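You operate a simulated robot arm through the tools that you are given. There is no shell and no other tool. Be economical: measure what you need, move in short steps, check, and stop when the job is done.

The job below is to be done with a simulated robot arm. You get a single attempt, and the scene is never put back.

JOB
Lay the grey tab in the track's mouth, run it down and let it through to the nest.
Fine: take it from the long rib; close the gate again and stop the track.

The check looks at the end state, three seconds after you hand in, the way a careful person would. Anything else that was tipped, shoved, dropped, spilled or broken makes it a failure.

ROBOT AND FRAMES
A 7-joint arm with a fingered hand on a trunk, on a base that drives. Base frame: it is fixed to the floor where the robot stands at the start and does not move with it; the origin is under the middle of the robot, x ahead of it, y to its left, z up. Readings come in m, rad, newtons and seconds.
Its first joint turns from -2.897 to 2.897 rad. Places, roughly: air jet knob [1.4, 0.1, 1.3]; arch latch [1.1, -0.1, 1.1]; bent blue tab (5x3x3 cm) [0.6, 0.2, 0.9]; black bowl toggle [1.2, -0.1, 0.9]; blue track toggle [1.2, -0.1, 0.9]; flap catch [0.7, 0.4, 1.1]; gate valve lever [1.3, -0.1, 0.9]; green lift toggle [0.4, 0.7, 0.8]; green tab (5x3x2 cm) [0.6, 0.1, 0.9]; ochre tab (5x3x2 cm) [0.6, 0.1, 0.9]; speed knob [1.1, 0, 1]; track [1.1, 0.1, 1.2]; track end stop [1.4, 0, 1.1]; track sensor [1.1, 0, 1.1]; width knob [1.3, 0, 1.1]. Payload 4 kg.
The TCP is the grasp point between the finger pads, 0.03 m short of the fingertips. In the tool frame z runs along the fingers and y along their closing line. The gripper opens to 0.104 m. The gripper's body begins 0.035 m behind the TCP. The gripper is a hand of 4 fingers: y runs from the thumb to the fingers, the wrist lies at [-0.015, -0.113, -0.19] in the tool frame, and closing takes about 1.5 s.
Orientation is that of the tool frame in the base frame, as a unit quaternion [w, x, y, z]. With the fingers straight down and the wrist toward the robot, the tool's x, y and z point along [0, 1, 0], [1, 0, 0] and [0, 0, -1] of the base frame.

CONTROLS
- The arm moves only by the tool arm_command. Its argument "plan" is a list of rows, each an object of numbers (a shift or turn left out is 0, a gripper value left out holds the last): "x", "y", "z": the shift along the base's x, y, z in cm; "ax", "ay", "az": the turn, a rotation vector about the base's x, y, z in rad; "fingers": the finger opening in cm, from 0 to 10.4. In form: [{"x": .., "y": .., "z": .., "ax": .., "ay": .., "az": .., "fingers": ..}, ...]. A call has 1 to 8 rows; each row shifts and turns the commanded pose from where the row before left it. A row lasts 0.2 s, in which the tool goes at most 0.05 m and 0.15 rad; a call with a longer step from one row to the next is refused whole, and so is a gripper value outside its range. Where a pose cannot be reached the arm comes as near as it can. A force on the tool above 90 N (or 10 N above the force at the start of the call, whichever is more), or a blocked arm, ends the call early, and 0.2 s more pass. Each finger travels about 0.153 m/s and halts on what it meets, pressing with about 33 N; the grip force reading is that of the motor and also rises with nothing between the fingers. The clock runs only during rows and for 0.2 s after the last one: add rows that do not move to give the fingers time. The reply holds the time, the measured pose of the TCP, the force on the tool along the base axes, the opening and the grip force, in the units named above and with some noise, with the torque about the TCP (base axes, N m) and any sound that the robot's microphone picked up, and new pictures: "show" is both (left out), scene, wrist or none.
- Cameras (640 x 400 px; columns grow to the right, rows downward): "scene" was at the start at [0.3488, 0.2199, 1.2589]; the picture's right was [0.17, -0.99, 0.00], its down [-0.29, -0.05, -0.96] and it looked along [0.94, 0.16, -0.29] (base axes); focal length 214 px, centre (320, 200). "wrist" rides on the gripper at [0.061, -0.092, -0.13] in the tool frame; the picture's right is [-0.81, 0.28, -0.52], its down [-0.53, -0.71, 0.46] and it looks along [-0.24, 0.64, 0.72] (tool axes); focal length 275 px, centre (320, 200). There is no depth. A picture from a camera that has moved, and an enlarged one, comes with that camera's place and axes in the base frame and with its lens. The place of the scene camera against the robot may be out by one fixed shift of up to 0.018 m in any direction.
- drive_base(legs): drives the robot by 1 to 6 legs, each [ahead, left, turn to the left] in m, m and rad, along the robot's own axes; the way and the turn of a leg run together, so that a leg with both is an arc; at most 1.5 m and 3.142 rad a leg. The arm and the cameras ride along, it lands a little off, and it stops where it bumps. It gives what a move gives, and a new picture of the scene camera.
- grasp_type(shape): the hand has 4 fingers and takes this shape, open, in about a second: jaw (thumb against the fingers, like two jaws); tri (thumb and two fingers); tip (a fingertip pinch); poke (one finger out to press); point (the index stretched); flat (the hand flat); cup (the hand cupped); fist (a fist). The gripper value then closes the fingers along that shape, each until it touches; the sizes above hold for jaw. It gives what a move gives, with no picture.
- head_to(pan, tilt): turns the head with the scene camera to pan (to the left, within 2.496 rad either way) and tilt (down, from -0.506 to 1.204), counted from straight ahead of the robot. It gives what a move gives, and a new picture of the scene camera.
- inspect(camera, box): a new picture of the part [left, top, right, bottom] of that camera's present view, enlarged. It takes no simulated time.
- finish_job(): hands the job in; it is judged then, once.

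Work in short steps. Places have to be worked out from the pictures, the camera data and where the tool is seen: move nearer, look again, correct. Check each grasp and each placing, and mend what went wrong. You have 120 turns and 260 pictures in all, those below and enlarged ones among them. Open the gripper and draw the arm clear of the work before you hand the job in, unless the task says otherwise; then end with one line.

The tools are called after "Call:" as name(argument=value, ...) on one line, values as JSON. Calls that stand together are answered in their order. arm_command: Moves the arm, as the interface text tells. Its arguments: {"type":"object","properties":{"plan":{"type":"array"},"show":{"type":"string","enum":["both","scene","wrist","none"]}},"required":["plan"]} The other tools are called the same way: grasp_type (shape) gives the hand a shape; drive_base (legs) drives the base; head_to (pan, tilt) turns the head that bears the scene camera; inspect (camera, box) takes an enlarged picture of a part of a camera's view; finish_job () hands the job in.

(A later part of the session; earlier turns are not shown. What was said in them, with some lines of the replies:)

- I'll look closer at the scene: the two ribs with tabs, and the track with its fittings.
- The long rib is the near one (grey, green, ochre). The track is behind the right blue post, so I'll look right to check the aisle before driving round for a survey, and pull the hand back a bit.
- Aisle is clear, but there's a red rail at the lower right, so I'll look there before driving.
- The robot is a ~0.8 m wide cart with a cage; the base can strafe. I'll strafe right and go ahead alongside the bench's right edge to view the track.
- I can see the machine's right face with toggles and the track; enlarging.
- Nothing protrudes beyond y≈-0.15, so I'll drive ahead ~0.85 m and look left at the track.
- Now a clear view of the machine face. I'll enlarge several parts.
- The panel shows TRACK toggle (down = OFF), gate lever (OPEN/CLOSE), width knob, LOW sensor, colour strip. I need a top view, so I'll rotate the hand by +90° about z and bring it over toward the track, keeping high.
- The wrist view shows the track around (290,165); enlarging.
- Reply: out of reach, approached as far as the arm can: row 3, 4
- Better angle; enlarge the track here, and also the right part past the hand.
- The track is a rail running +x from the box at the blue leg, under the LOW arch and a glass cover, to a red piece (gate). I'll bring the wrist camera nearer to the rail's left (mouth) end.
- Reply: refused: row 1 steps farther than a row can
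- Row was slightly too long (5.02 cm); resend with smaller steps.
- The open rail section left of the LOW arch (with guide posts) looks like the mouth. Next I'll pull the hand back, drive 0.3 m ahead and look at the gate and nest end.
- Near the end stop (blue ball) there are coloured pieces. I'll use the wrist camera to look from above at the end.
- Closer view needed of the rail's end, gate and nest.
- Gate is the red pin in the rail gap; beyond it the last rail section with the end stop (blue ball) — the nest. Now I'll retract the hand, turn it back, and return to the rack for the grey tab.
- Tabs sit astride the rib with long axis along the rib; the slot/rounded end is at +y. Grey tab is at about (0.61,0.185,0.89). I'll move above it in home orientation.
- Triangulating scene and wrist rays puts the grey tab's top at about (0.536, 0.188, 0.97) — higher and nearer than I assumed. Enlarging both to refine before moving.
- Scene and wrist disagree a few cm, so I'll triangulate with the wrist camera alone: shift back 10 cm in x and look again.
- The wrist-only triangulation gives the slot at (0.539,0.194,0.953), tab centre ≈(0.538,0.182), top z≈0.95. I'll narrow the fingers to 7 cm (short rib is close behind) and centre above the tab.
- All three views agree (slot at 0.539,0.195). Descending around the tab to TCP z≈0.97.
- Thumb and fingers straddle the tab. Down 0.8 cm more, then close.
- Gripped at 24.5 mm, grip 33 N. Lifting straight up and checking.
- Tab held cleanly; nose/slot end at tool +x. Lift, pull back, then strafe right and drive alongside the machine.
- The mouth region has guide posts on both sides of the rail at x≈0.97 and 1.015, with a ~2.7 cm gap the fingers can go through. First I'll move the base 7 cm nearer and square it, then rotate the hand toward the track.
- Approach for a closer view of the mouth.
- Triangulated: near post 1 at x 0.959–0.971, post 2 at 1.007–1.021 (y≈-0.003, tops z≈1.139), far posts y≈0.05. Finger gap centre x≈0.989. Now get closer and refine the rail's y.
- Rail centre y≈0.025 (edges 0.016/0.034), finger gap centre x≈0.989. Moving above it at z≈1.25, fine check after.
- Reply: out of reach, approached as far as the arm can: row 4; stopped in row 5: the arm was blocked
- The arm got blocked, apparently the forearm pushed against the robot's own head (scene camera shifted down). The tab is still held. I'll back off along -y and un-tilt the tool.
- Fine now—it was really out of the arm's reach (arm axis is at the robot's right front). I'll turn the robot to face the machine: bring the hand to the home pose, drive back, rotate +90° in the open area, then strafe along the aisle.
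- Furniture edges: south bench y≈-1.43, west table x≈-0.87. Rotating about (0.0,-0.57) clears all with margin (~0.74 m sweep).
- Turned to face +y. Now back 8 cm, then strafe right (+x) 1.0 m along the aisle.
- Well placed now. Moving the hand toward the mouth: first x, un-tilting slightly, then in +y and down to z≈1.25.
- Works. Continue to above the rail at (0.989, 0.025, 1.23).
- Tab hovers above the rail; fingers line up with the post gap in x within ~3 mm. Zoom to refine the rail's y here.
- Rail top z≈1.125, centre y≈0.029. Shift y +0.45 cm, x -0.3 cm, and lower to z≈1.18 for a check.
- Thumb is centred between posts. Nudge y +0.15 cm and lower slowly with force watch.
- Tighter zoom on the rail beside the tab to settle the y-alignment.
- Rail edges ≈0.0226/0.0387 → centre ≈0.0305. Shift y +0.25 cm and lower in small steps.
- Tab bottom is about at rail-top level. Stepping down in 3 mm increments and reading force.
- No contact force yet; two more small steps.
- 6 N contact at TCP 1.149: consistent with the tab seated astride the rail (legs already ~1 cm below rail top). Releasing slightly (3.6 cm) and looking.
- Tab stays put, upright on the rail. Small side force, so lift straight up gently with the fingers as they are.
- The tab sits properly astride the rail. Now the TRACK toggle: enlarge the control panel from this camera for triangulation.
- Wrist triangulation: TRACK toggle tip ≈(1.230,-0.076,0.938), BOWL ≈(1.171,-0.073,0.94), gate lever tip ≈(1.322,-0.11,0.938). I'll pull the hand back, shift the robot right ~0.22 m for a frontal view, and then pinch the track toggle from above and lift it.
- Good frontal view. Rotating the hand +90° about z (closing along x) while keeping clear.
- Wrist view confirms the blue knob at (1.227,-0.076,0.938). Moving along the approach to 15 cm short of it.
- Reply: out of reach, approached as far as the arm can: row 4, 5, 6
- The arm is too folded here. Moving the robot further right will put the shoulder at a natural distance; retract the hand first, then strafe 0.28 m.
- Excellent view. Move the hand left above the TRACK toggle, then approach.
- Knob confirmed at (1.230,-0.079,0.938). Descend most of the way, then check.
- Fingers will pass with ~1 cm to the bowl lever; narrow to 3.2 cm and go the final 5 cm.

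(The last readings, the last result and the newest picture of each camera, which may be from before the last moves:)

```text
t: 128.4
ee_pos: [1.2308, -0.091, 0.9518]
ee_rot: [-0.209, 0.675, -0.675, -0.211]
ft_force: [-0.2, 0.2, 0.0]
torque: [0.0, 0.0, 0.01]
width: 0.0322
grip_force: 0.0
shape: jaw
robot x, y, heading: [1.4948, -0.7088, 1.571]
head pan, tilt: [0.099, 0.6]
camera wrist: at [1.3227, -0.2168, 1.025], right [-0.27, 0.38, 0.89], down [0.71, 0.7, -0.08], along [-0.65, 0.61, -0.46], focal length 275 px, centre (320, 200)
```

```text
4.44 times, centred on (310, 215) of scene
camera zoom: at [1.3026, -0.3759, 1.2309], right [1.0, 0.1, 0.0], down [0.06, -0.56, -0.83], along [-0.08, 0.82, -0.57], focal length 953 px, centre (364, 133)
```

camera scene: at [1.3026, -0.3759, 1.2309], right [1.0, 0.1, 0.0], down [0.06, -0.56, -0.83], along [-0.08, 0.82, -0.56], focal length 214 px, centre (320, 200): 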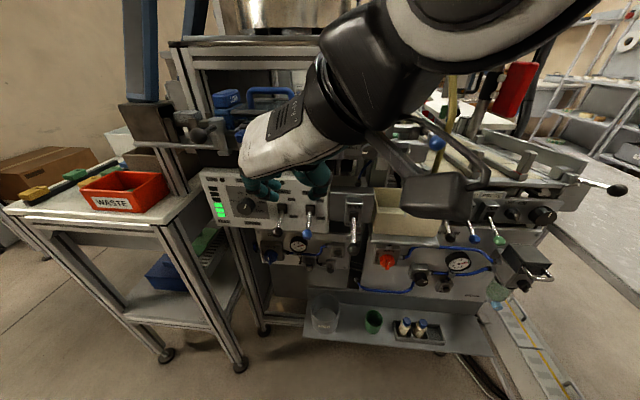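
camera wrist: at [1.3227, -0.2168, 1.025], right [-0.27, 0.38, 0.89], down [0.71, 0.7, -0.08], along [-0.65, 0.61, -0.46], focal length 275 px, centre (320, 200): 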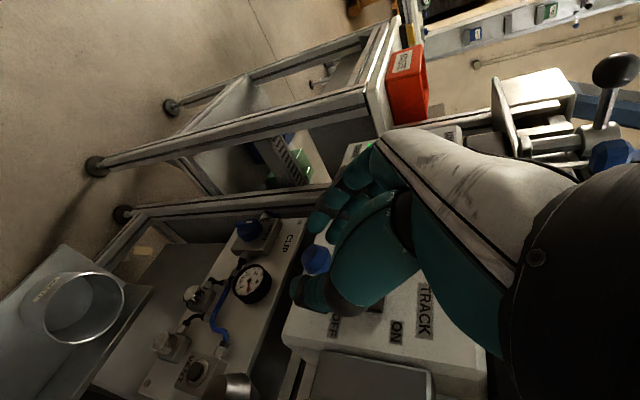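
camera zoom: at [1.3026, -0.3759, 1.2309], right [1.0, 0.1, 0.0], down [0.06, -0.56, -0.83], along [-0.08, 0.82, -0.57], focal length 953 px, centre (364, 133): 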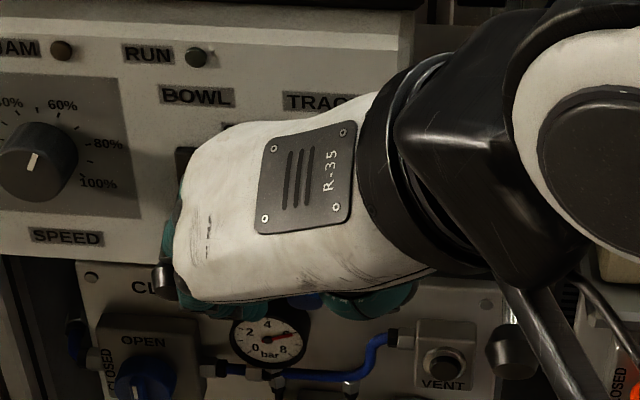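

The blue knob lies between thumb and fingers. Close on it.

Call:
arm_command(plan=[{"fingers": 2.4}, {"fingers": 1.6}, {"fingers": 1.2}, {}, {}], show="none")

Call:
inspect(camera="wrist", box=[220, 180, 380, 340])

```text
t: 129.6
ee_pos: [1.2311, -0.0917, 0.9526]
ee_rot: [0.208, -0.676, 0.676, 0.21]
ft_force: [6.5, -6.3, -1.3]
torque: [-0.11, -0.12, -0.05]
width: 0.0116
grip_force: 33.3
shape: jaw
robot x, y, heading: [1.4939, -0.7084, 1.571]
head pan, tilt: [0.099, 0.6]
```

```text
2.50 times, centred on (300, 260) of wrist
camera zoom: at [1.3232, -0.2174, 1.0251], right [-0.27, 0.38, 0.89], down [0.71, 0.7, -0.08], along [-0.65, 0.61, -0.46], focal length 688 px, centre (370, 50)
```

zoom: 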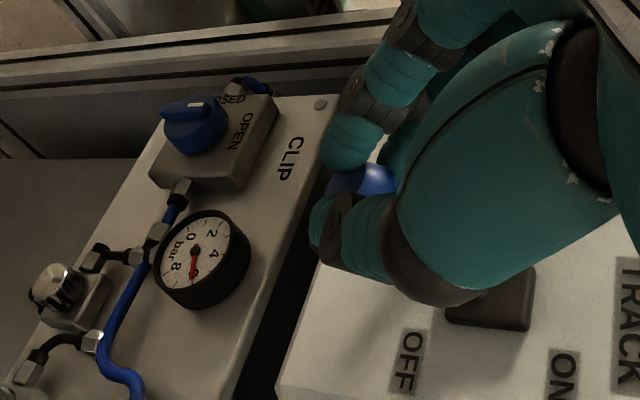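

Knob held. Lift in an arc: +4 cm.

Call:
arm_command(plan=[{"z": 0.8, "y": -0.2}, {"z": 0.8, "y": -0.1}, {"z": 0.8}, {"z": 0.8}, {"z": 0.8, "y": 0.1}, {}], show="none")

Call:
inspect(camera="wrist", box=[220, 180, 380, 340])

Call:
inspect(camera="scene", box=[240, 120, 400, 260])

```text
t: 131.0
ee_pos: [1.2307, -0.0944, 0.9924]
ee_rot: [0.209, -0.675, 0.676, 0.211]
ft_force: [9.5, -10.4, 2.4]
torque: [-0.28, -0.2, -0.06]
width: 0.0112
grip_force: 32.9
shape: jaw
robot x, y, heading: [1.4973, -0.7093, 1.567]
head pan, tilt: [0.099, 0.6]
```

```text
2.50 times, centred on (300, 260) of wrist
camera zoom: at [1.3222, -0.2195, 1.0663], right [-0.27, 0.38, 0.89], down [0.71, 0.7, -0.08], along [-0.65, 0.61, -0.46], focal length 688 px, centre (370, 50)
```

zoom: 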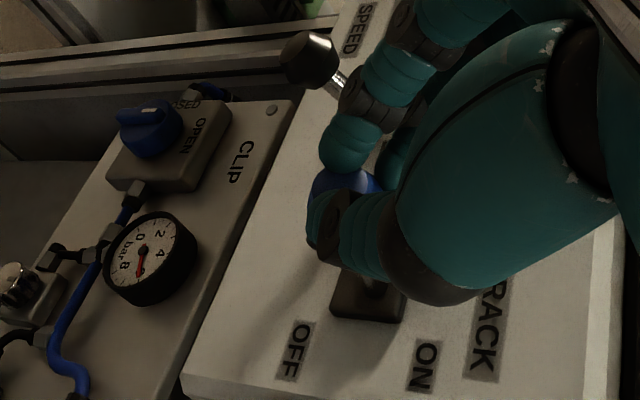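

```text
2.86 times, centred on (320, 190) of scene
camera zoom: at [1.303, -0.3763, 1.2311], right [1.0, 0.1, 0.0], down [0.06, -0.56, -0.83], along [-0.08, 0.82, -0.56], focal length 613 px, centre (320, 229)
```

zoom: 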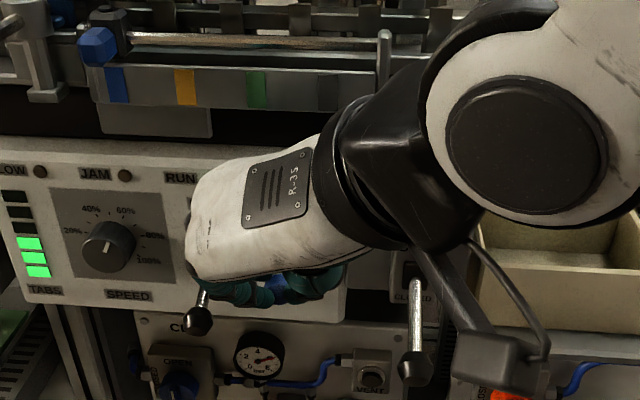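

The lever follows up (knob now ~0.978). A bit further, watching force.

Call:
arm_command(plan=[{"z": 0.6, "y": 0.2}, {"z": 0.6, "y": 0.2}, {}], show="none")

Call:
inspect(camera="wrist", box=[220, 180, 380, 340])

```text
t: 131.8
ee_pos: [1.2298, -0.0916, 1.004]
ee_rot: [-0.209, 0.676, -0.675, -0.21]
ft_force: [9.4, -16.8, 3.1]
torque: [-0.39, -0.23, -0.02]
width: 0.0107
grip_force: 32.7
shape: jaw
robot x, y, heading: [1.4922, -0.7103, 1.567]
head pan, tilt: [0.099, 0.6]
```

```text
2.50 times, centred on (300, 260) of wrist
camera zoom: at [1.3219, -0.2163, 1.0774], right [-0.27, 0.38, 0.89], down [0.71, 0.7, -0.08], along [-0.65, 0.61, -0.46], focal length 688 px, centre (370, 50)
```

zoom: 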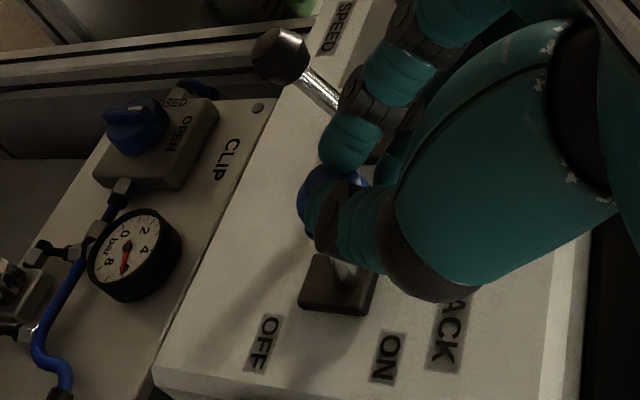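

Side force shows the knob wants to come outward (lever near horizontal). Continue up with a bit of -y.

Call:
arm_command(plan=[{"z": 0.6, "y": -0.4}, {"z": 0.8, "y": -0.2}, {"z": 0.8}, {}], show="none")

Call:
inspect(camera="wrist", box=[220, 180, 380, 340])

Call:
inspect(camera="scene", box=[220, 120, 380, 260])

```text
t: 132.8
ee_pos: [1.2299, -0.0948, 1.0268]
ee_rot: [-0.209, 0.676, -0.675, -0.21]
ft_force: [-0.4, -0.4, 0.8]
torque: [0.02, 0.02, 0.01]
width: 0.009
grip_force: 32.7
shape: jaw
robot x, y, heading: [1.4969, -0.706, 1.566]
head pan, tilt: [0.099, 0.6]
```

```text
2.50 times, centred on (300, 260) of wrist
camera zoom: at [1.3222, -0.221, 1.1003], right [-0.27, 0.38, 0.89], down [0.71, 0.7, -0.08], along [-0.65, 0.61, -0.46], focal length 688 px, centre (370, 50)
```

zoom: 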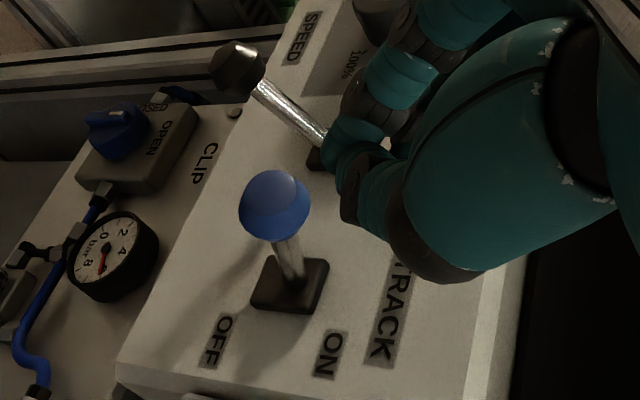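

```text
2.86 times, centred on (300, 190) of scene
camera zoom: at [1.3025, -0.3758, 1.2309], right [1.0, 0.1, 0.0], down [0.06, -0.56, -0.83], along [-0.08, 0.82, -0.56], focal length 613 px, centre (377, 229)
```

zoom: 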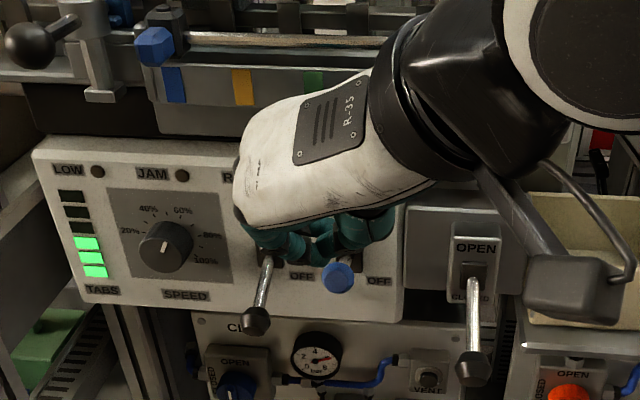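

It slipped off with the lever about midway (knob now ≈(1.23,-0.076,0.978)). Re-open and regrip deeper, on the rod just behind the knob.

Call:
arm_command(plan=[{"z": 0.5, "fingers": 2.2}, {"fingers": 3.4}, {}, {"y": 0.9, "z": -1.6}, {"y": 0.8, "z": -1.6}, {"y": 0.5, "z": -1.3}, {}], show="none")

Call:
inspect(camera="wrist", box=[220, 180, 380, 340])

```text
t: 134.4
ee_pos: [1.2293, -0.0739, 0.9861]
ee_rot: [0.209, -0.675, 0.675, 0.21]
ft_force: [-0.3, -0.6, -0.4]
torque: [0.0, 0.01, -0.02]
width: 0.0337
grip_force: 0.1
shape: jaw
robot x, y, heading: [1.4963, -0.7084, 1.574]
head pan, tilt: [0.099, 0.6]
```

```text
2.50 times, centred on (300, 260) of wrist
camera zoom: at [1.3217, -0.1995, 1.059], right [-0.27, 0.38, 0.89], down [0.71, 0.7, -0.08], along [-0.65, 0.61, -0.46], focal length 688 px, centre (370, 50)
```

zoom: 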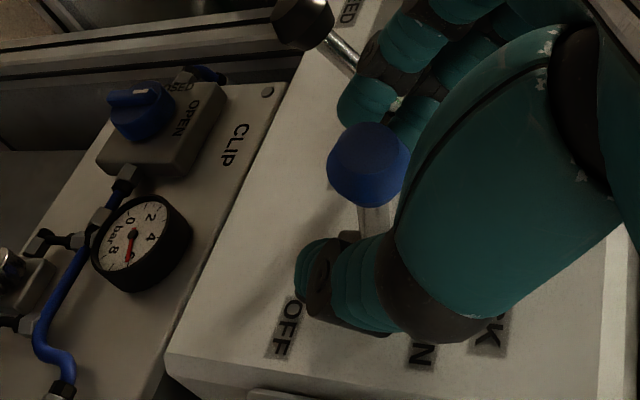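

Thumb and fingers straddle the rod behind the knob. Close, then lift.

Call:
arm_command(plan=[{"fingers": 2}, {"fingers": 1}, {"fingers": 0.4}, {}, {"z": 0.8}, {"z": 0.8, "y": 0.1}, {"z": 0.8, "y": 0.1}, {}], show="none")

Call:
inspect(camera="wrist", box=[220, 180, 380, 340])

```text
t: 136.2
ee_pos: [1.2306, -0.0717, 1.0103]
ee_rot: [0.209, -0.675, 0.676, 0.211]
ft_force: [-0.4, 0.1, 1.0]
torque: [-0.02, 0.05, 0.01]
width: 0.0041
grip_force: 0.0
shape: jaw
robot x, y, heading: [1.495, -0.7103, 1.573]
head pan, tilt: [0.099, 0.6]
```

```text
2.50 times, centred on (300, 260) of wrist
camera zoom: at [1.3222, -0.1975, 1.0836], right [-0.27, 0.38, 0.89], down [0.71, 0.7, -0.08], along [-0.65, 0.61, -0.46], focal length 688 px, centre (370, 50)
```

zoom: 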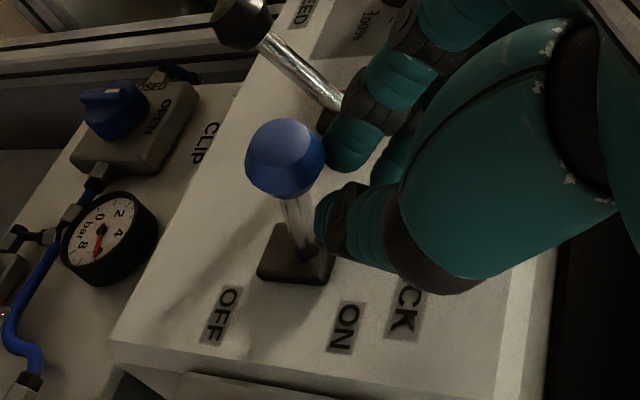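

Computing from this view, the rod runs from (-0.02,0.951) to (-0.075,0.978), i.e. 26° up versus -13° before — it's probably at its ON stop already. Retract and look at the track and panel.

Call:
arm_command(plan=[{"y": -2.4, "z": 3.6}, {"y": -2.4, "z": 3.6}, {"y": -2.4, "z": 3.6}, {"y": -2.4, "z": 3.6}, {"x": 4}, {"x": 4}, {"x": 4}, {"x": 4}], show="scene")

Call:
inspect(camera="scene", box=[200, 160, 360, 270])

Call:
inspect(camera="scene", box=[150, 80, 310, 180])

Call:
inspect(camera="scene", box=[300, 80, 460, 180])

```text
t: 138.0
ee_pos: [1.3894, -0.1673, 1.1536]
ee_rot: [-0.209, 0.676, -0.675, -0.209]
ft_force: [1.1, -0.6, 0.1]
torque: [-0.02, 0.01, -0.05]
width: 0.0039
grip_force: 0.0
shape: jaw
robot x, y, heading: [1.4953, -0.7063, 1.572]
head pan, tilt: [0.099, 0.6]
camera scene: at [1.3024, -0.376, 1.2309], right [1.0, 0.1, 0.0], down [0.06, -0.56, -0.83], along [-0.08, 0.82, -0.56], focal length 214 px, centre (320, 200)
```

scene: 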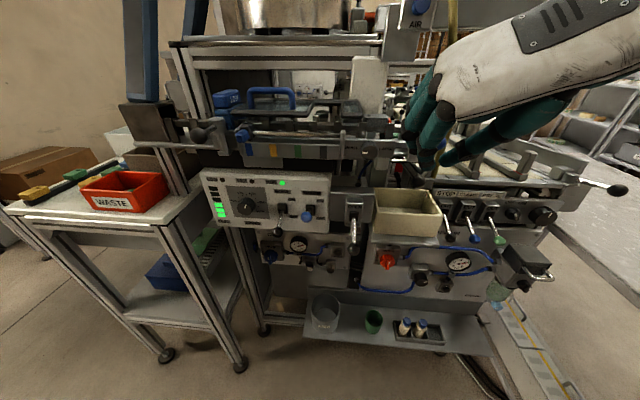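

```text
3.64 times, centred on (280, 215) of scene
camera zoom: at [1.3024, -0.376, 1.2309], right [1.0, 0.1, 0.0], down [0.06, -0.56, -0.83], along [-0.08, 0.82, -0.56], focal length 780 px, centre (466, 146)
```

zoom: 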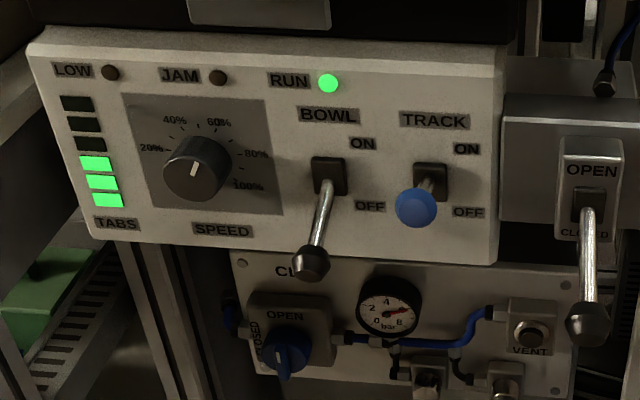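

```text
4.00 times, centred on (230, 130) of scene
camera zoom: at [1.3024, -0.376, 1.2309], right [1.0, 0.1, 0.0], down [0.06, -0.56, -0.83], along [-0.08, 0.82, -0.56], focal length 858 px, centre (680, 480)
```

zoom: 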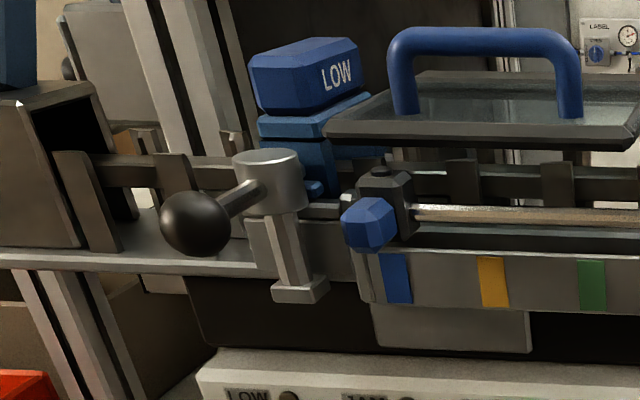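

```text
4.00 times, centred on (380, 130) of scene
camera zoom: at [1.3024, -0.376, 1.2309], right [1.0, 0.1, 0.0], down [0.06, -0.56, -0.83], along [-0.08, 0.82, -0.56], focal length 858 px, centre (80, 480)
```

zoom: 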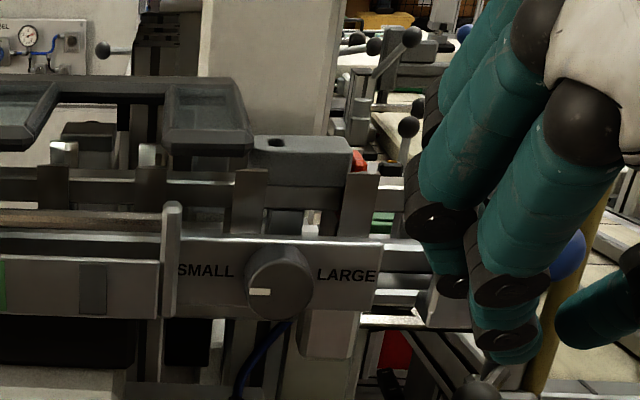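

RUN is lit and the tab has already run to the gate. Before opening it, check the end stop: raise the hand out of the way and look.

Call:
arm_command(plan=[{"y": -2.5, "z": 3.5}, {"y": -2.5, "z": 3.5}, {"x": 4, "z": 2}, {"x": 4, "z": 2}, {"x": 4}], show="none")

Call:
inspect(camera="scene", box=[360, 90, 480, 180])

Call:
inspect(camera="wrist", box=[160, 180, 360, 400])

```text
t: 139.2
ee_pos: [1.5103, -0.2162, 1.2635]
ee_rot: [-0.208, 0.676, -0.675, -0.21]
ft_force: [0.5, -0.7, -0.3]
torque: [0.01, -0.02, -0.01]
width: 0.0036
grip_force: 0.1
shape: jaw
robot x, y, heading: [1.4977, -0.7062, 1.572]
head pan, tilt: [0.099, 0.6]
```

```text
4.44 times, centred on (420, 135) of scene
camera zoom: at [1.3024, -0.376, 1.2309], right [1.0, 0.1, 0.0], down [0.06, -0.56, -0.83], along [-0.08, 0.82, -0.56], focal length 953 px, centre (-124, 489)
```

zoom: 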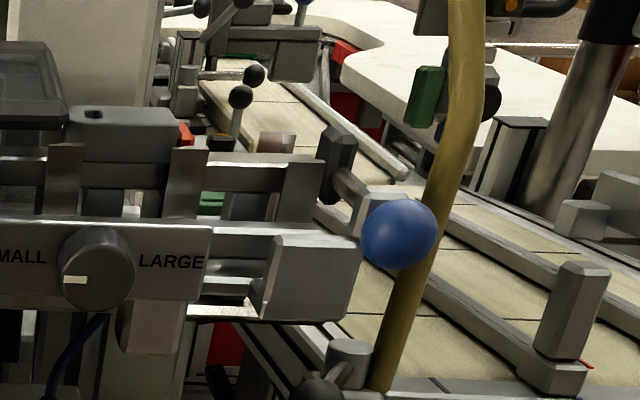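

```text
1.82 times, centred on (260, 290) of wrist
camera zoom: at [1.6034, -0.3411, 1.336], right [-0.27, 0.38, 0.89], down [0.71, 0.7, -0.08], along [-0.65, 0.61, -0.46], focal length 500 px, centre (429, 36)
```

zoom: 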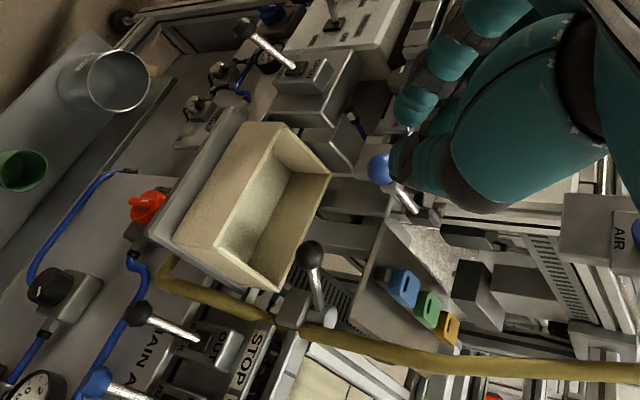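

The end stop block stands at the rail's end, so the nest is the section past the gate. Gate lever: pivot ≈(1.321,-0.045,0.968), tip ≈(1.321,-0.110,0.938). Move above it.

Call:
arm_command(plan=[{"x": -4.7, "fingers": 2.6}, {"x": -4.7}, {"x": -4.7}, {"x": -4.8}, {"y": 1.5, "z": -4}, {"y": 1.5, "z": -4}, {"y": 1.2, "z": -4}, {}], show="wrist")

Call:
inspect(camera="wrist", box=[160, 200, 360, 400])

Call:
inspect(camera="scene", box=[300, 160, 440, 270])

```text
t: 141.0
ee_pos: [1.3237, -0.1788, 1.1439]
ee_rot: [-0.208, 0.676, -0.675, -0.21]
ft_force: [0.0, 0.2, 0.0]
torque: [-0.03, -0.01, 0.0]
width: 0.0259
grip_force: 0.0
shape: jaw
robot x, y, heading: [1.4904, -0.7076, 1.568]
head pan, tilt: [0.099, 0.6]
camera wrist: at [1.4162, -0.3049, 1.2168], right [-0.27, 0.38, 0.89], down [0.71, 0.7, -0.08], along [-0.65, 0.61, -0.46], focal length 275 px, centre (320, 200)
```

wrist: 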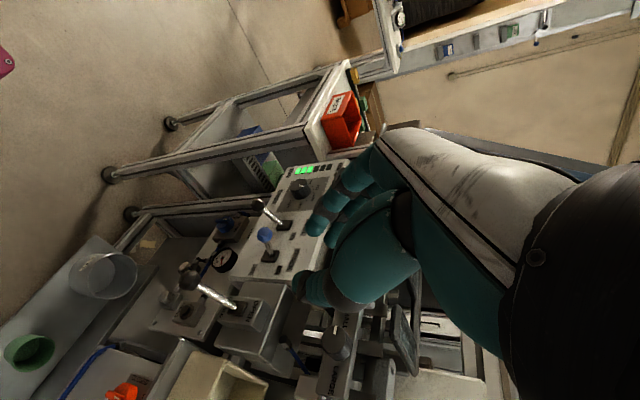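

```text
2.00 times, centred on (260, 300) of wrist
camera zoom: at [1.4162, -0.3049, 1.2168], right [-0.27, 0.38, 0.89], down [0.71, 0.7, -0.08], along [-0.65, 0.61, -0.46], focal length 551 px, centre (440, 0)
```

zoom: 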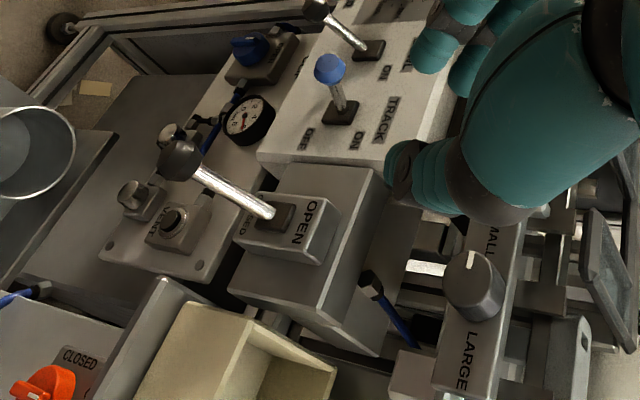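

```text
3.64 times, centred on (370, 215) of scene
camera zoom: at [1.3025, -0.376, 1.2309], right [1.0, 0.1, 0.0], down [0.06, -0.56, -0.83], along [-0.08, 0.82, -0.56], focal length 780 px, centre (138, 146)
```

zoom: 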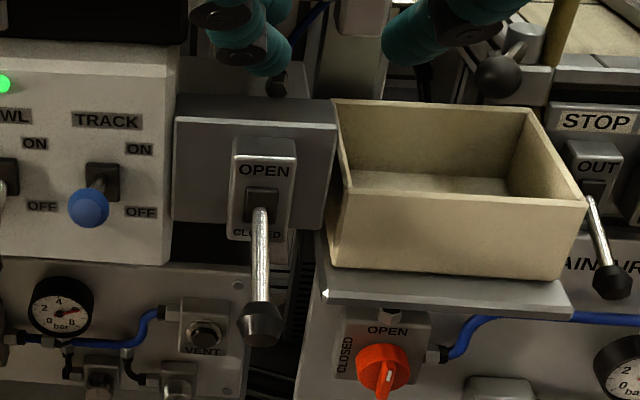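

Lever tip ≈(1.319,-0.108,0.938); the yellow box is ~4 cm to the right, thumb clears by ~1 cm. Descend.

Call:
arm_command(plan=[{"x": -0.45, "y": 1.5, "z": -3.5}, {"y": 1.5, "z": -3.5}, {"y": 1.5, "z": -3.5}, {"y": 1.1, "z": -2.6}, {}], show="none")

Call:
inspect(camera="wrist", box=[200, 180, 360, 340])

Call:
inspect(camera="scene", box=[300, 160, 440, 270])

```text
t: 142.2
ee_pos: [1.3172, -0.1208, 1.0138]
ee_rot: [0.208, -0.675, 0.676, 0.21]
ft_force: [0.5, 0.0, 0.1]
torque: [-0.01, -0.01, 0.01]
width: 0.0255
grip_force: 0.0
shape: jaw
robot x, y, heading: [1.4952, -0.7104, 1.57]
head pan, tilt: [0.099, 0.6]
```

```text
2.50 times, centred on (280, 260) of wrist
camera zoom: at [1.4083, -0.2464, 1.0868], right [-0.27, 0.38, 0.89], down [0.71, 0.7, -0.08], along [-0.65, 0.61, -0.46], focal length 688 px, centre (420, 50)
```

zoom: 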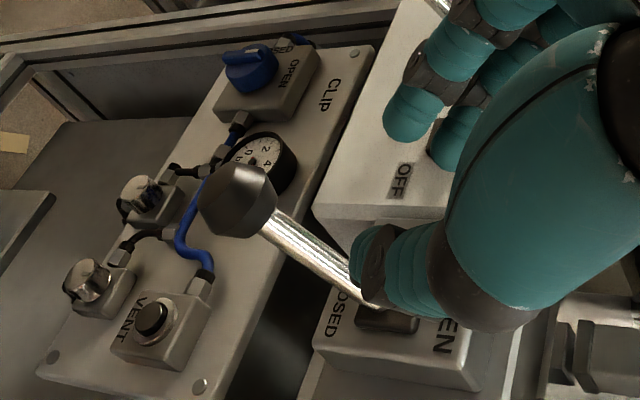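

```text
3.64 times, centred on (370, 215) of scene
camera zoom: at [1.3026, -0.376, 1.2309], right [1.0, 0.1, 0.0], down [0.06, -0.56, -0.83], along [-0.08, 0.82, -0.56], focal length 780 px, centre (138, 146)
```

zoom: 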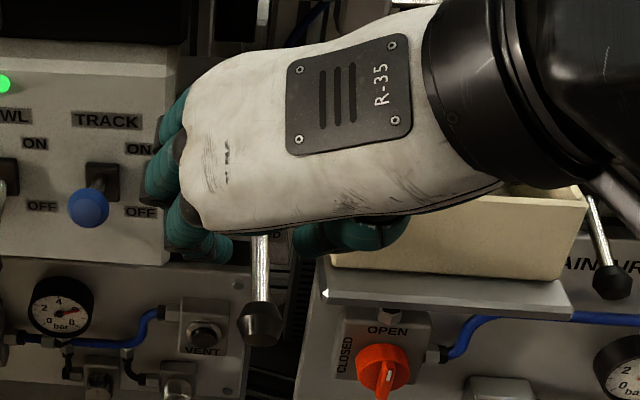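

Rod is centred between thumb and fingers. Descend the last 5.5 cm, staying slightly outward to keep clear of the yellow box.

Call:
arm_command(plan=[{"y": 0.6, "z": -1.8}, {"y": 0.6, "z": -1.8}, {"y": 0.6, "z": -1.7}, {}], show="none")

Call:
inspect(camera="wrist", box=[200, 180, 360, 340])

Call:
inspect(camera="scene", box=[300, 160, 440, 270])

```text
t: 143.2
ee_pos: [1.3126, -0.0985, 0.9618]
ee_rot: [0.209, -0.675, 0.676, 0.21]
ft_force: [0.1, -0.1, 0.4]
torque: [-0.01, 0.02, -0.02]
width: 0.0258
grip_force: 0.0
shape: jaw
out of reach, approached as far as the arm can: row 2
robot x, y, heading: [1.4952, -0.7103, 1.569]
head pan, tilt: [0.099, 0.6]
```

```text
2.50 times, centred on (280, 260) of wrist
camera zoom: at [1.4053, -0.2239, 1.0352], right [-0.27, 0.38, 0.89], down [0.71, 0.7, -0.08], along [-0.65, 0.61, -0.46], focal length 688 px, centre (420, 50)
```

zoom: 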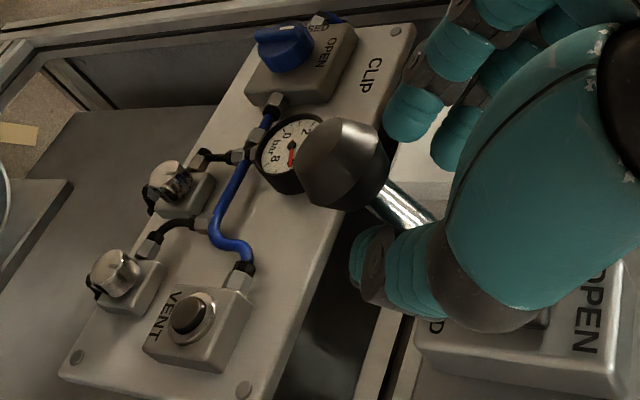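

```text
3.64 times, centred on (370, 215) of scene
camera zoom: at [1.3026, -0.3759, 1.2309], right [1.0, 0.1, 0.0], down [0.06, -0.56, -0.83], along [-0.08, 0.82, -0.57], focal length 780 px, centre (138, 146)
```

zoom: 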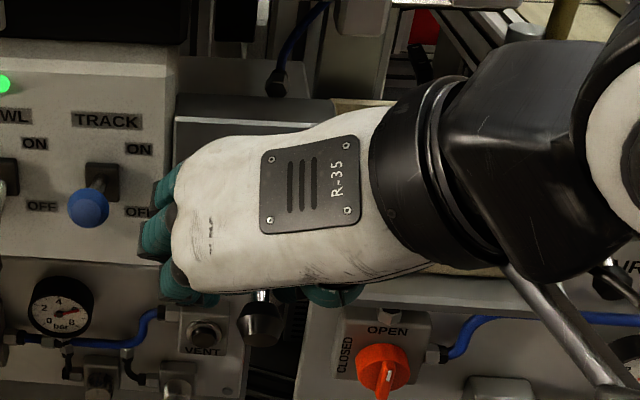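

The rod is between thumb and fingers. Close on it.

Call:
arm_command(plan=[{"fingers": 1.8}, {"fingers": 1.0}, {"fingers": 0.5}, {}], show="none")

Call:
inspect(camera="wrist", box=[200, 180, 360, 340])

```text
t: 144.2
ee_pos: [1.3132, -0.0996, 0.9622]
ee_rot: [0.209, -0.675, 0.676, 0.209]
ft_force: [5.2, -1.9, 1.7]
torque: [0.03, -0.13, -0.06]
width: 0.0057
grip_force: 0.0
shape: jaw
robot x, y, heading: [1.4957, -0.7118, 1.57]
head pan, tilt: [0.099, 0.6]
```

```text
2.50 times, centred on (280, 260) of wrist
camera zoom: at [1.4055, -0.2242, 1.0354], right [-0.27, 0.38, 0.89], down [0.71, 0.7, -0.08], along [-0.65, 0.61, -0.46], focal length 688 px, centre (420, 50)
```

zoom: 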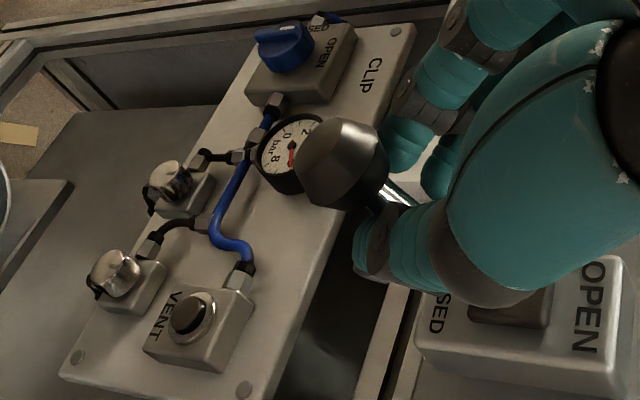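

Close fully and lift 1.5 cm to test.

Call:
arm_command(plan=[{"fingers": 0}, {}, {"z": 0.8, "y": -0.1}, {"z": 0.8}, {}], show="none")

Call:
inspect(camera="wrist", box=[200, 180, 360, 340])

```text
t: 145.4
ee_pos: [1.3147, -0.1012, 0.9773]
ee_rot: [0.208, -0.675, 0.676, 0.209]
ft_force: [5.5, -11.3, -4.7]
torque: [-0.36, -0.07, -0.13]
width: 0.0
grip_force: 33.3
shape: jaw
robot x, y, heading: [1.4994, -0.7098, 1.571]
head pan, tilt: [0.099, 0.6]
```

```text
2.50 times, centred on (280, 260) of wrist
camera zoom: at [1.4065, -0.2254, 1.0504], right [-0.27, 0.38, 0.89], down [0.71, 0.7, -0.08], along [-0.65, 0.61, -0.46], focal length 688 px, centre (420, 50)
```

zoom: 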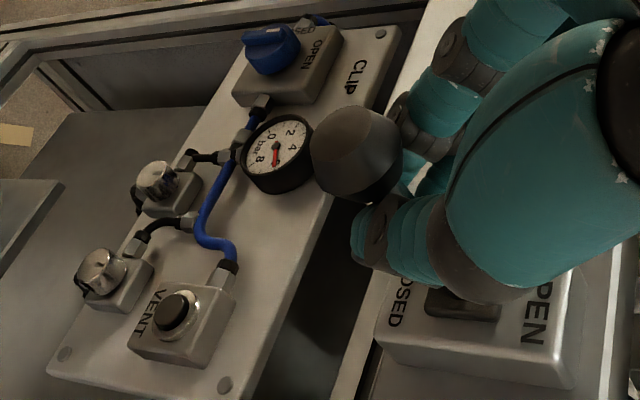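

The knob is following upward (fy −11 shows it wants outward). Continue up with −y relief.

Call:
arm_command(plan=[{"z": 0.7, "y": -0.4}, {"z": 0.7, "y": -0.2}, {"z": 0.7, "y": -0.1}, {}], show="none")

Call:
inspect(camera="wrist", box=[200, 180, 360, 340])

```text
t: 146.4
ee_pos: [1.3158, -0.1022, 0.999]
ee_rot: [0.209, -0.675, 0.676, 0.21]
ft_force: [10.1, 36.9, -9.5]
torque: [0.58, -0.29, -0.46]
width: 0.0
grip_force: 33.3
shape: jaw
robot x, y, heading: [1.494, -0.7074, 1.566]
head pan, tilt: [0.099, 0.6]
```

```text
2.50 times, centred on (280, 260) of wrist
camera zoom: at [1.4077, -0.2286, 1.0717], right [-0.27, 0.38, 0.89], down [0.71, 0.69, -0.08], along [-0.64, 0.61, -0.46], focal length 688 px, centre (420, 50)
```

zoom: 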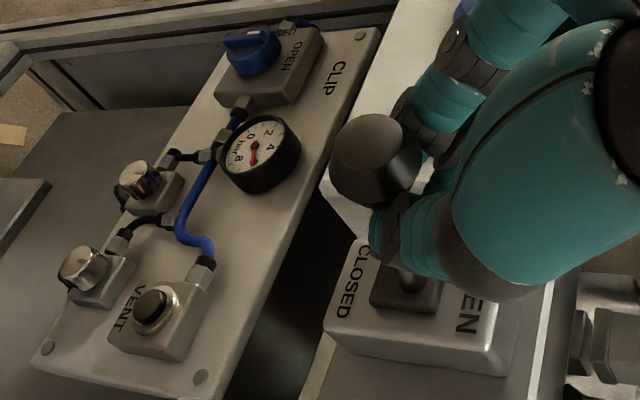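

Now the hand is tugging outward (fy +37); relieve with +y and continue up.

Call:
arm_command(plan=[{"y": 0.4}, {"z": 0.6, "y": 0.2}, {"z": 0.6, "y": 0.2}, {"z": 0.6, "y": 0.2}, {}], show="none")

Call:
inspect(camera="wrist", box=[200, 180, 360, 340])

Call:
inspect(camera="scene", box=[290, 60, 450, 260])

```text
t: 147.6
ee_pos: [1.3148, -0.0973, 1.0164]
ee_rot: [-0.209, 0.676, -0.675, -0.21]
ft_force: [0.9, 0.9, 0.6]
torque: [0.0, -0.01, 0.03]
width: 0.0
grip_force: 32.6
shape: jaw
robot x, y, heading: [1.4927, -0.7075, 1.568]
head pan, tilt: [0.099, 0.6]
```

```text
2.50 times, centred on (280, 260) of wrist
camera zoom: at [1.407, -0.2224, 1.0891], right [-0.27, 0.38, 0.89], down [0.71, 0.7, -0.08], along [-0.65, 0.61, -0.46], focal length 688 px, centre (420, 50)
```

zoom: 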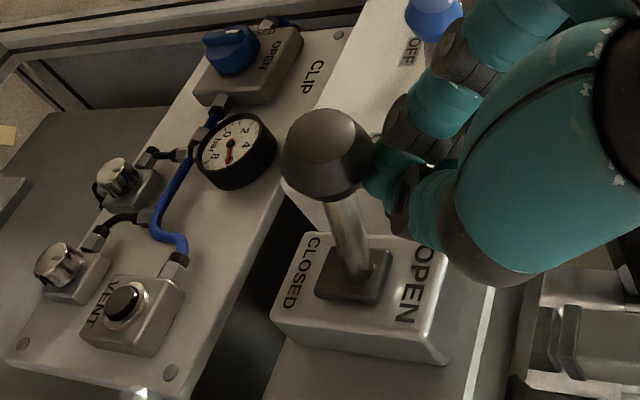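

```text
2.00 times, centred on (370, 160) of scene
camera zoom: at [1.3025, -0.376, 1.2309], right [1.0, 0.1, 0.0], down [0.06, -0.56, -0.83], along [-0.08, 0.82, -0.56], focal length 429 px, centre (220, 280)
```

zoom: 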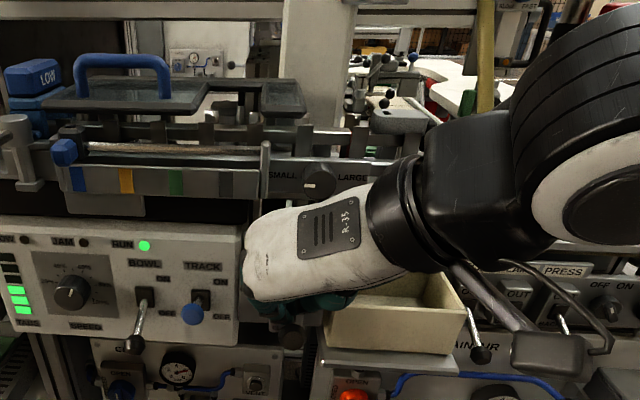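

The lever stays up (slightly past the switch point) and the tab appears to have moved past the gate; zoom to confirm.

Call:
inspect(camera="scene", box=[350, 85, 450, 160])

```text
5.33 times, centred on (400, 122) of scene
camera zoom: at [1.3025, -0.376, 1.2309], right [1.0, 0.1, 0.0], down [0.06, -0.56, -0.83], along [-0.08, 0.82, -0.56], focal length 1144 px, centre (-107, 613)
```

zoom: 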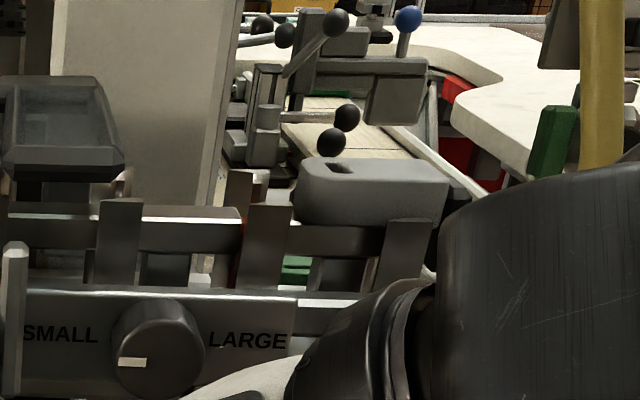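

The tab is past the gate, in the nest against the stop. Now close the gate: the closed fingertips are right above the rod, so press down stepwise.

Call:
arm_command(plan=[{"x": 0.3, "y": -0.3}, {"z": -0.8}, {"z": -0.8}, {"z": -0.8}, {}], show="none")

Call:
inspect(camera="wrist", box=[200, 180, 360, 340])

```text
t: 148.8
ee_pos: [1.317, -0.0993, 0.9928]
ee_rot: [-0.208, 0.676, -0.675, -0.21]
ft_force: [0.8, 0.1, 0.9]
torque: [-0.02, -0.01, -0.01]
width: 0.0
grip_force: 32.8
shape: jaw
robot x, y, heading: [1.4968, -0.7095, 1.572]
head pan, tilt: [0.099, 0.6]
```

```text
2.50 times, centred on (280, 260) of wrist
camera zoom: at [1.4095, -0.2254, 1.0649], right [-0.27, 0.38, 0.89], down [0.71, 0.7, -0.08], along [-0.65, 0.61, -0.46], focal length 688 px, centre (420, 50)
```

zoom: 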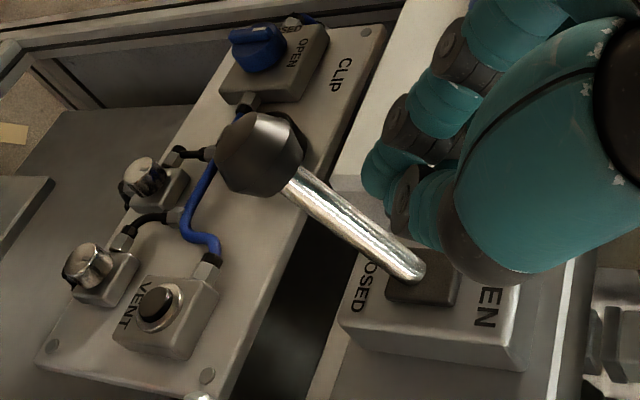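

The gate lever snapped down to CLOSED. Check gate pin later; now go above the TRACK knob and press it down.

Call:
arm_command(plan=[{"y": -1.5, "z": 3}, {"y": -1.5, "z": 3}, {"x": -4.4}, {"x": -4.3}, {"y": 2, "z": -1}, {"y": 2, "z": -1}, {}], show="none")

Call:
inspect(camera="wrist", box=[200, 180, 360, 340])

Call:
inspect(camera="scene", box=[300, 80, 460, 270])

```text
t: 150.4
ee_pos: [1.231, -0.0908, 1.0325]
ee_rot: [-0.209, 0.676, -0.674, -0.211]
ft_force: [0.7, 0.5, -0.5]
torque: [0.03, 0.0, 0.0]
width: 0.0
grip_force: 33.1
shape: jaw
robot x, y, heading: [1.494, -0.7088, 1.567]
head pan, tilt: [0.099, 0.6]
```

```text
2.50 times, centred on (280, 260) of wrist
camera zoom: at [1.3227, -0.2155, 1.1053], right [-0.27, 0.38, 0.89], down [0.71, 0.7, -0.08], along [-0.65, 0.61, -0.46], focal length 688 px, centre (420, 50)
```

zoom: 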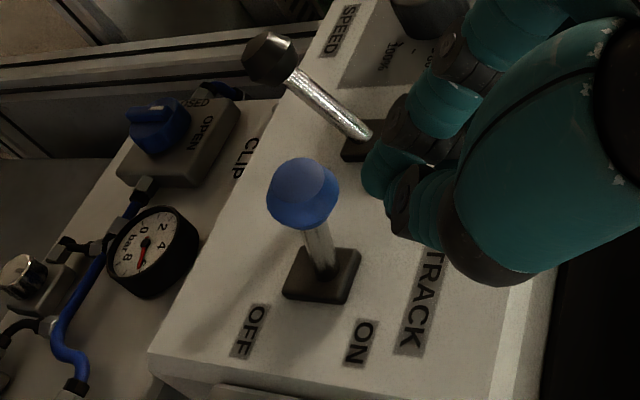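

```text
2.11 times, centred on (380, 175) of scene
camera zoom: at [1.3026, -0.376, 1.2309], right [1.0, 0.1, 0.0], down [0.06, -0.56, -0.83], along [-0.08, 0.82, -0.56], focal length 452 px, centre (194, 253)
```

zoom: 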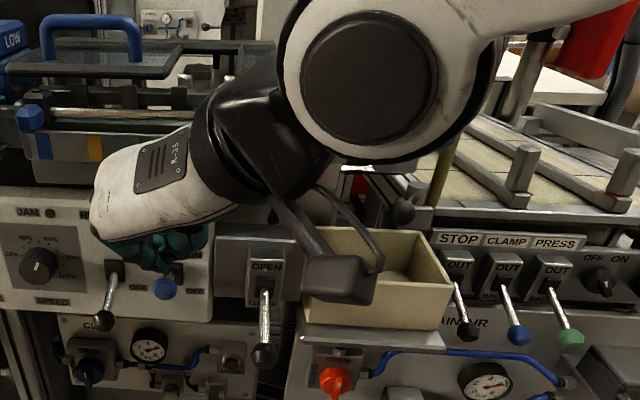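

Press down on the TRACK lever just behind the knob.

Call:
arm_command(plan=[{"y": 0.6}, {"z": -1}, {"z": -0.8}, {"z": -0.8}, {"z": -0.8}, {}], show="none")

Call:
inspect(camera="wrist", box=[200, 180, 360, 340])

```text
t: 151.8
ee_pos: [1.2314, -0.0842, 0.9988]
ee_rot: [-0.209, 0.676, -0.675, -0.209]
ft_force: [-0.3, -0.5, 0.5]
torque: [-0.02, 0.0, -0.01]
width: 0.0001
grip_force: 32.9
shape: jaw
robot x, y, heading: [1.496, -0.7098, 1.571]
head pan, tilt: [0.099, 0.6]
```

```text
2.50 times, centred on (280, 260) of wrist
camera zoom: at [1.323, -0.2087, 1.0713], right [-0.27, 0.38, 0.89], down [0.71, 0.7, -0.08], along [-0.65, 0.61, -0.46], focal length 688 px, centre (420, 50)
```

zoom: 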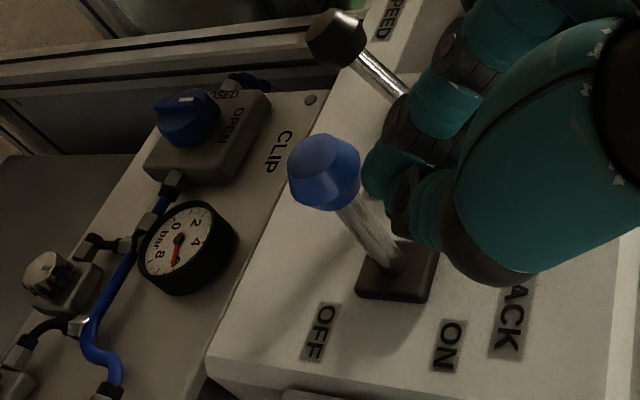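

Halfway; continue pressing down.

Call:
arm_command(plan=[{"z": -0.8}, {"z": -0.8}, {"z": -0.6}, {}], show="none")

Call:
inspect(camera="wrist", box=[200, 180, 360, 340])

```text
t: 152.8
ee_pos: [1.2313, -0.0838, 0.9768]
ee_rot: [0.208, -0.675, 0.676, 0.21]
ft_force: [0.7, 0.1, 0.3]
torque: [0.0, -0.01, -0.01]
width: 0.0001
grip_force: 33.2
shape: jaw
robot x, y, heading: [1.4948, -0.7079, 1.568]
head pan, tilt: [0.099, 0.6]
```

```text
2.50 times, centred on (280, 260) of wrist
camera zoom: at [1.3233, -0.2092, 1.0493], right [-0.27, 0.38, 0.89], down [0.71, 0.7, -0.08], along [-0.65, 0.61, -0.46], focal length 688 px, centre (420, 50)
```

zoom: 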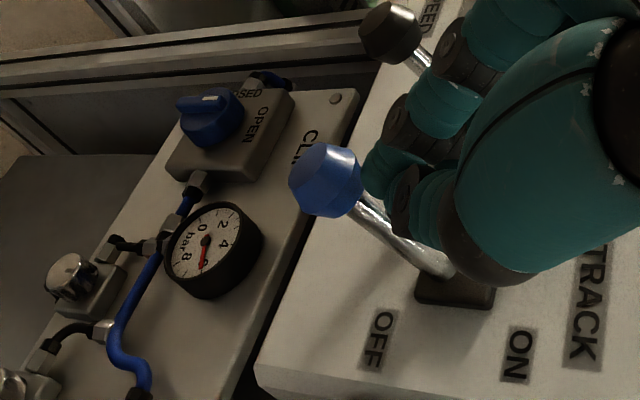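

Knob now at z≈0.932 — OFF position. Retract and verify lamp, gate and tab.

Call:
arm_command(plan=[{"y": -2.4, "z": 3.6}, {"y": -2.4, "z": 3.6}, {"y": -2.4, "z": 3.6}, {"y": -2.4, "z": 3.6, "fingers": 5}, {"x": 4.8, "z": 1}, {"x": 4.8, "z": 1}, {"x": 4.8, "z": 1}, {"x": 4.8}], show="none")

Call:
arm_command(plan=[{"x": 4.8, "y": -1}, {"x": 4.8, "y": -2}, {"y": -3}, {}], show="scene")

Call:
inspect(camera="scene", box=[200, 160, 380, 270])

Call:
inspect(camera="scene", box=[350, 85, 450, 160])

Call:
inspect(camera="wrist", box=[160, 200, 320, 400])

```text
t: 154.6
ee_pos: [1.4207, -0.179, 1.152]
ee_rot: [0.209, -0.675, 0.675, 0.21]
ft_force: [0.4, 0.8, 0.3]
torque: [0.01, -0.05, -0.03]
width: 0.0498
grip_force: 0.0
shape: jaw
robot x, y, heading: [1.4938, -0.7074, 1.572]
head pan, tilt: [0.099, 0.6]
```

```text
refused: row 2 steps farther than a row can; nothing moved
```

```text
3.56 times, centred on (290, 215) of scene
camera zoom: at [1.302, -0.376, 1.2308], right [1.0, 0.1, 0.0], down [0.06, -0.56, -0.82], along [-0.08, 0.82, -0.57], focal length 763 px, centre (427, 147)
```

zoom: 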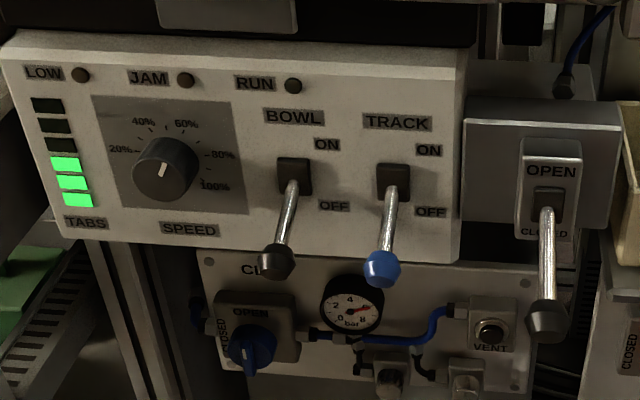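

```text
5.33 times, centred on (400, 122) of scene
camera zoom: at [1.302, -0.376, 1.2308], right [1.0, 0.1, 0.0], down [0.06, -0.56, -0.82], along [-0.08, 0.82, -0.57], focal length 1144 px, centre (-107, 613)
```

zoom: 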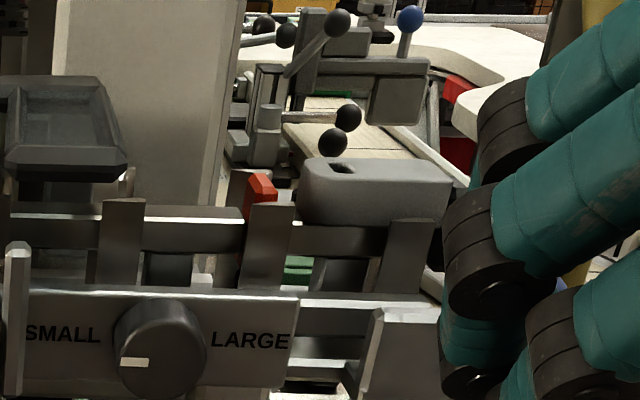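

```text
2.00 times, centred on (240, 300) of wrist
camera zoom: at [1.5136, -0.3039, 1.2244], right [-0.27, 0.38, 0.89], down [0.71, 0.7, -0.08], along [-0.65, 0.61, -0.46], focal length 551 px, centre (480, 0)
```

zoom: 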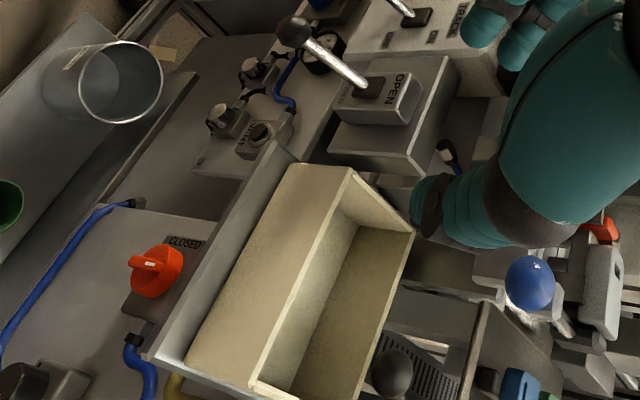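

RUN is off, gate lever CLOSED with the red pin up behind the tab, tab in the nest against the stop. Draw the arm clear and take a last look.

Call:
arm_command(plan=[{"y": -3, "z": 3}, {"y": -3, "z": 3}, {"y": -3, "z": 3}, {"x": 4}, {"x": 4}, {"x": 4}, {}], show="scene")

Call:
inspect(camera="scene", box=[350, 85, 470, 175])

```text
t: 156.2
ee_pos: [1.5424, -0.2677, 1.242]
ee_rot: [0.209, -0.675, 0.676, 0.211]
ft_force: [0.6, -1.0, -0.7]
torque: [0.0, 0.01, 0.01]
width: 0.0499
grip_force: 0.0
shape: jaw
robot x, y, heading: [1.4976, -0.7107, 1.568]
head pan, tilt: [0.099, 0.6]
camera scene: at [1.3026, -0.3759, 1.2309], right [1.0, 0.1, 0.0], down [0.06, -0.56, -0.83], along [-0.08, 0.82, -0.56], focal length 214 px, centre (320, 200)
```

scene: 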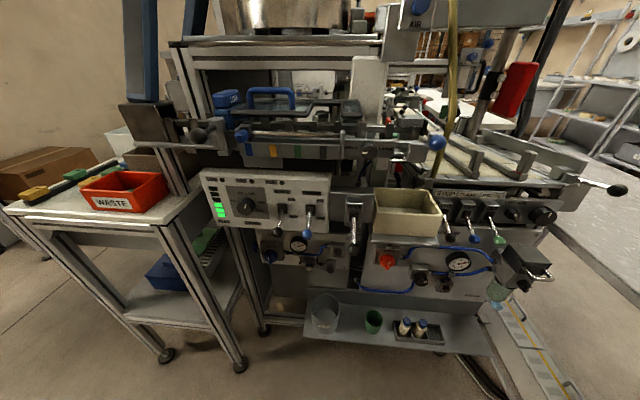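

```text
4.44 times, centred on (410, 130) of scene
camera zoom: at [1.3026, -0.3759, 1.2309], right [1.0, 0.1, 0.0], down [0.06, -0.56, -0.83], along [-0.08, 0.82, -0.56], focal length 953 px, centre (-80, 511)
```

zoom: 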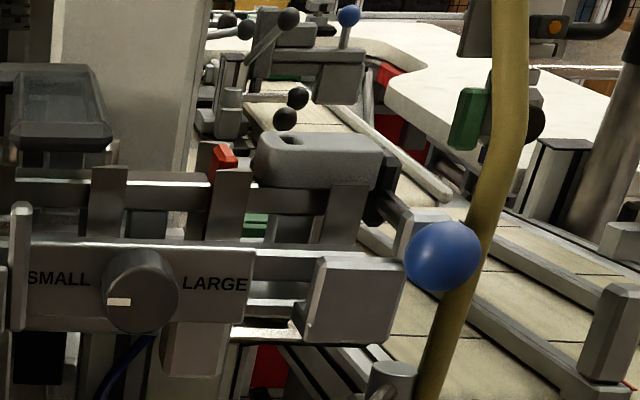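

Everything is in its end state: the tab sits in the nest against the stop, the gate is closed, the track is off, and the arm is clear with the fingers open. Handing in.

Call:
finish_job()

```text
The job is handed in.
```

I took the grey tab from the long rib, set it on the track's mouth and ran it down through the gate. It now sits in the nest against the end stop, with the gate closed and the track off.
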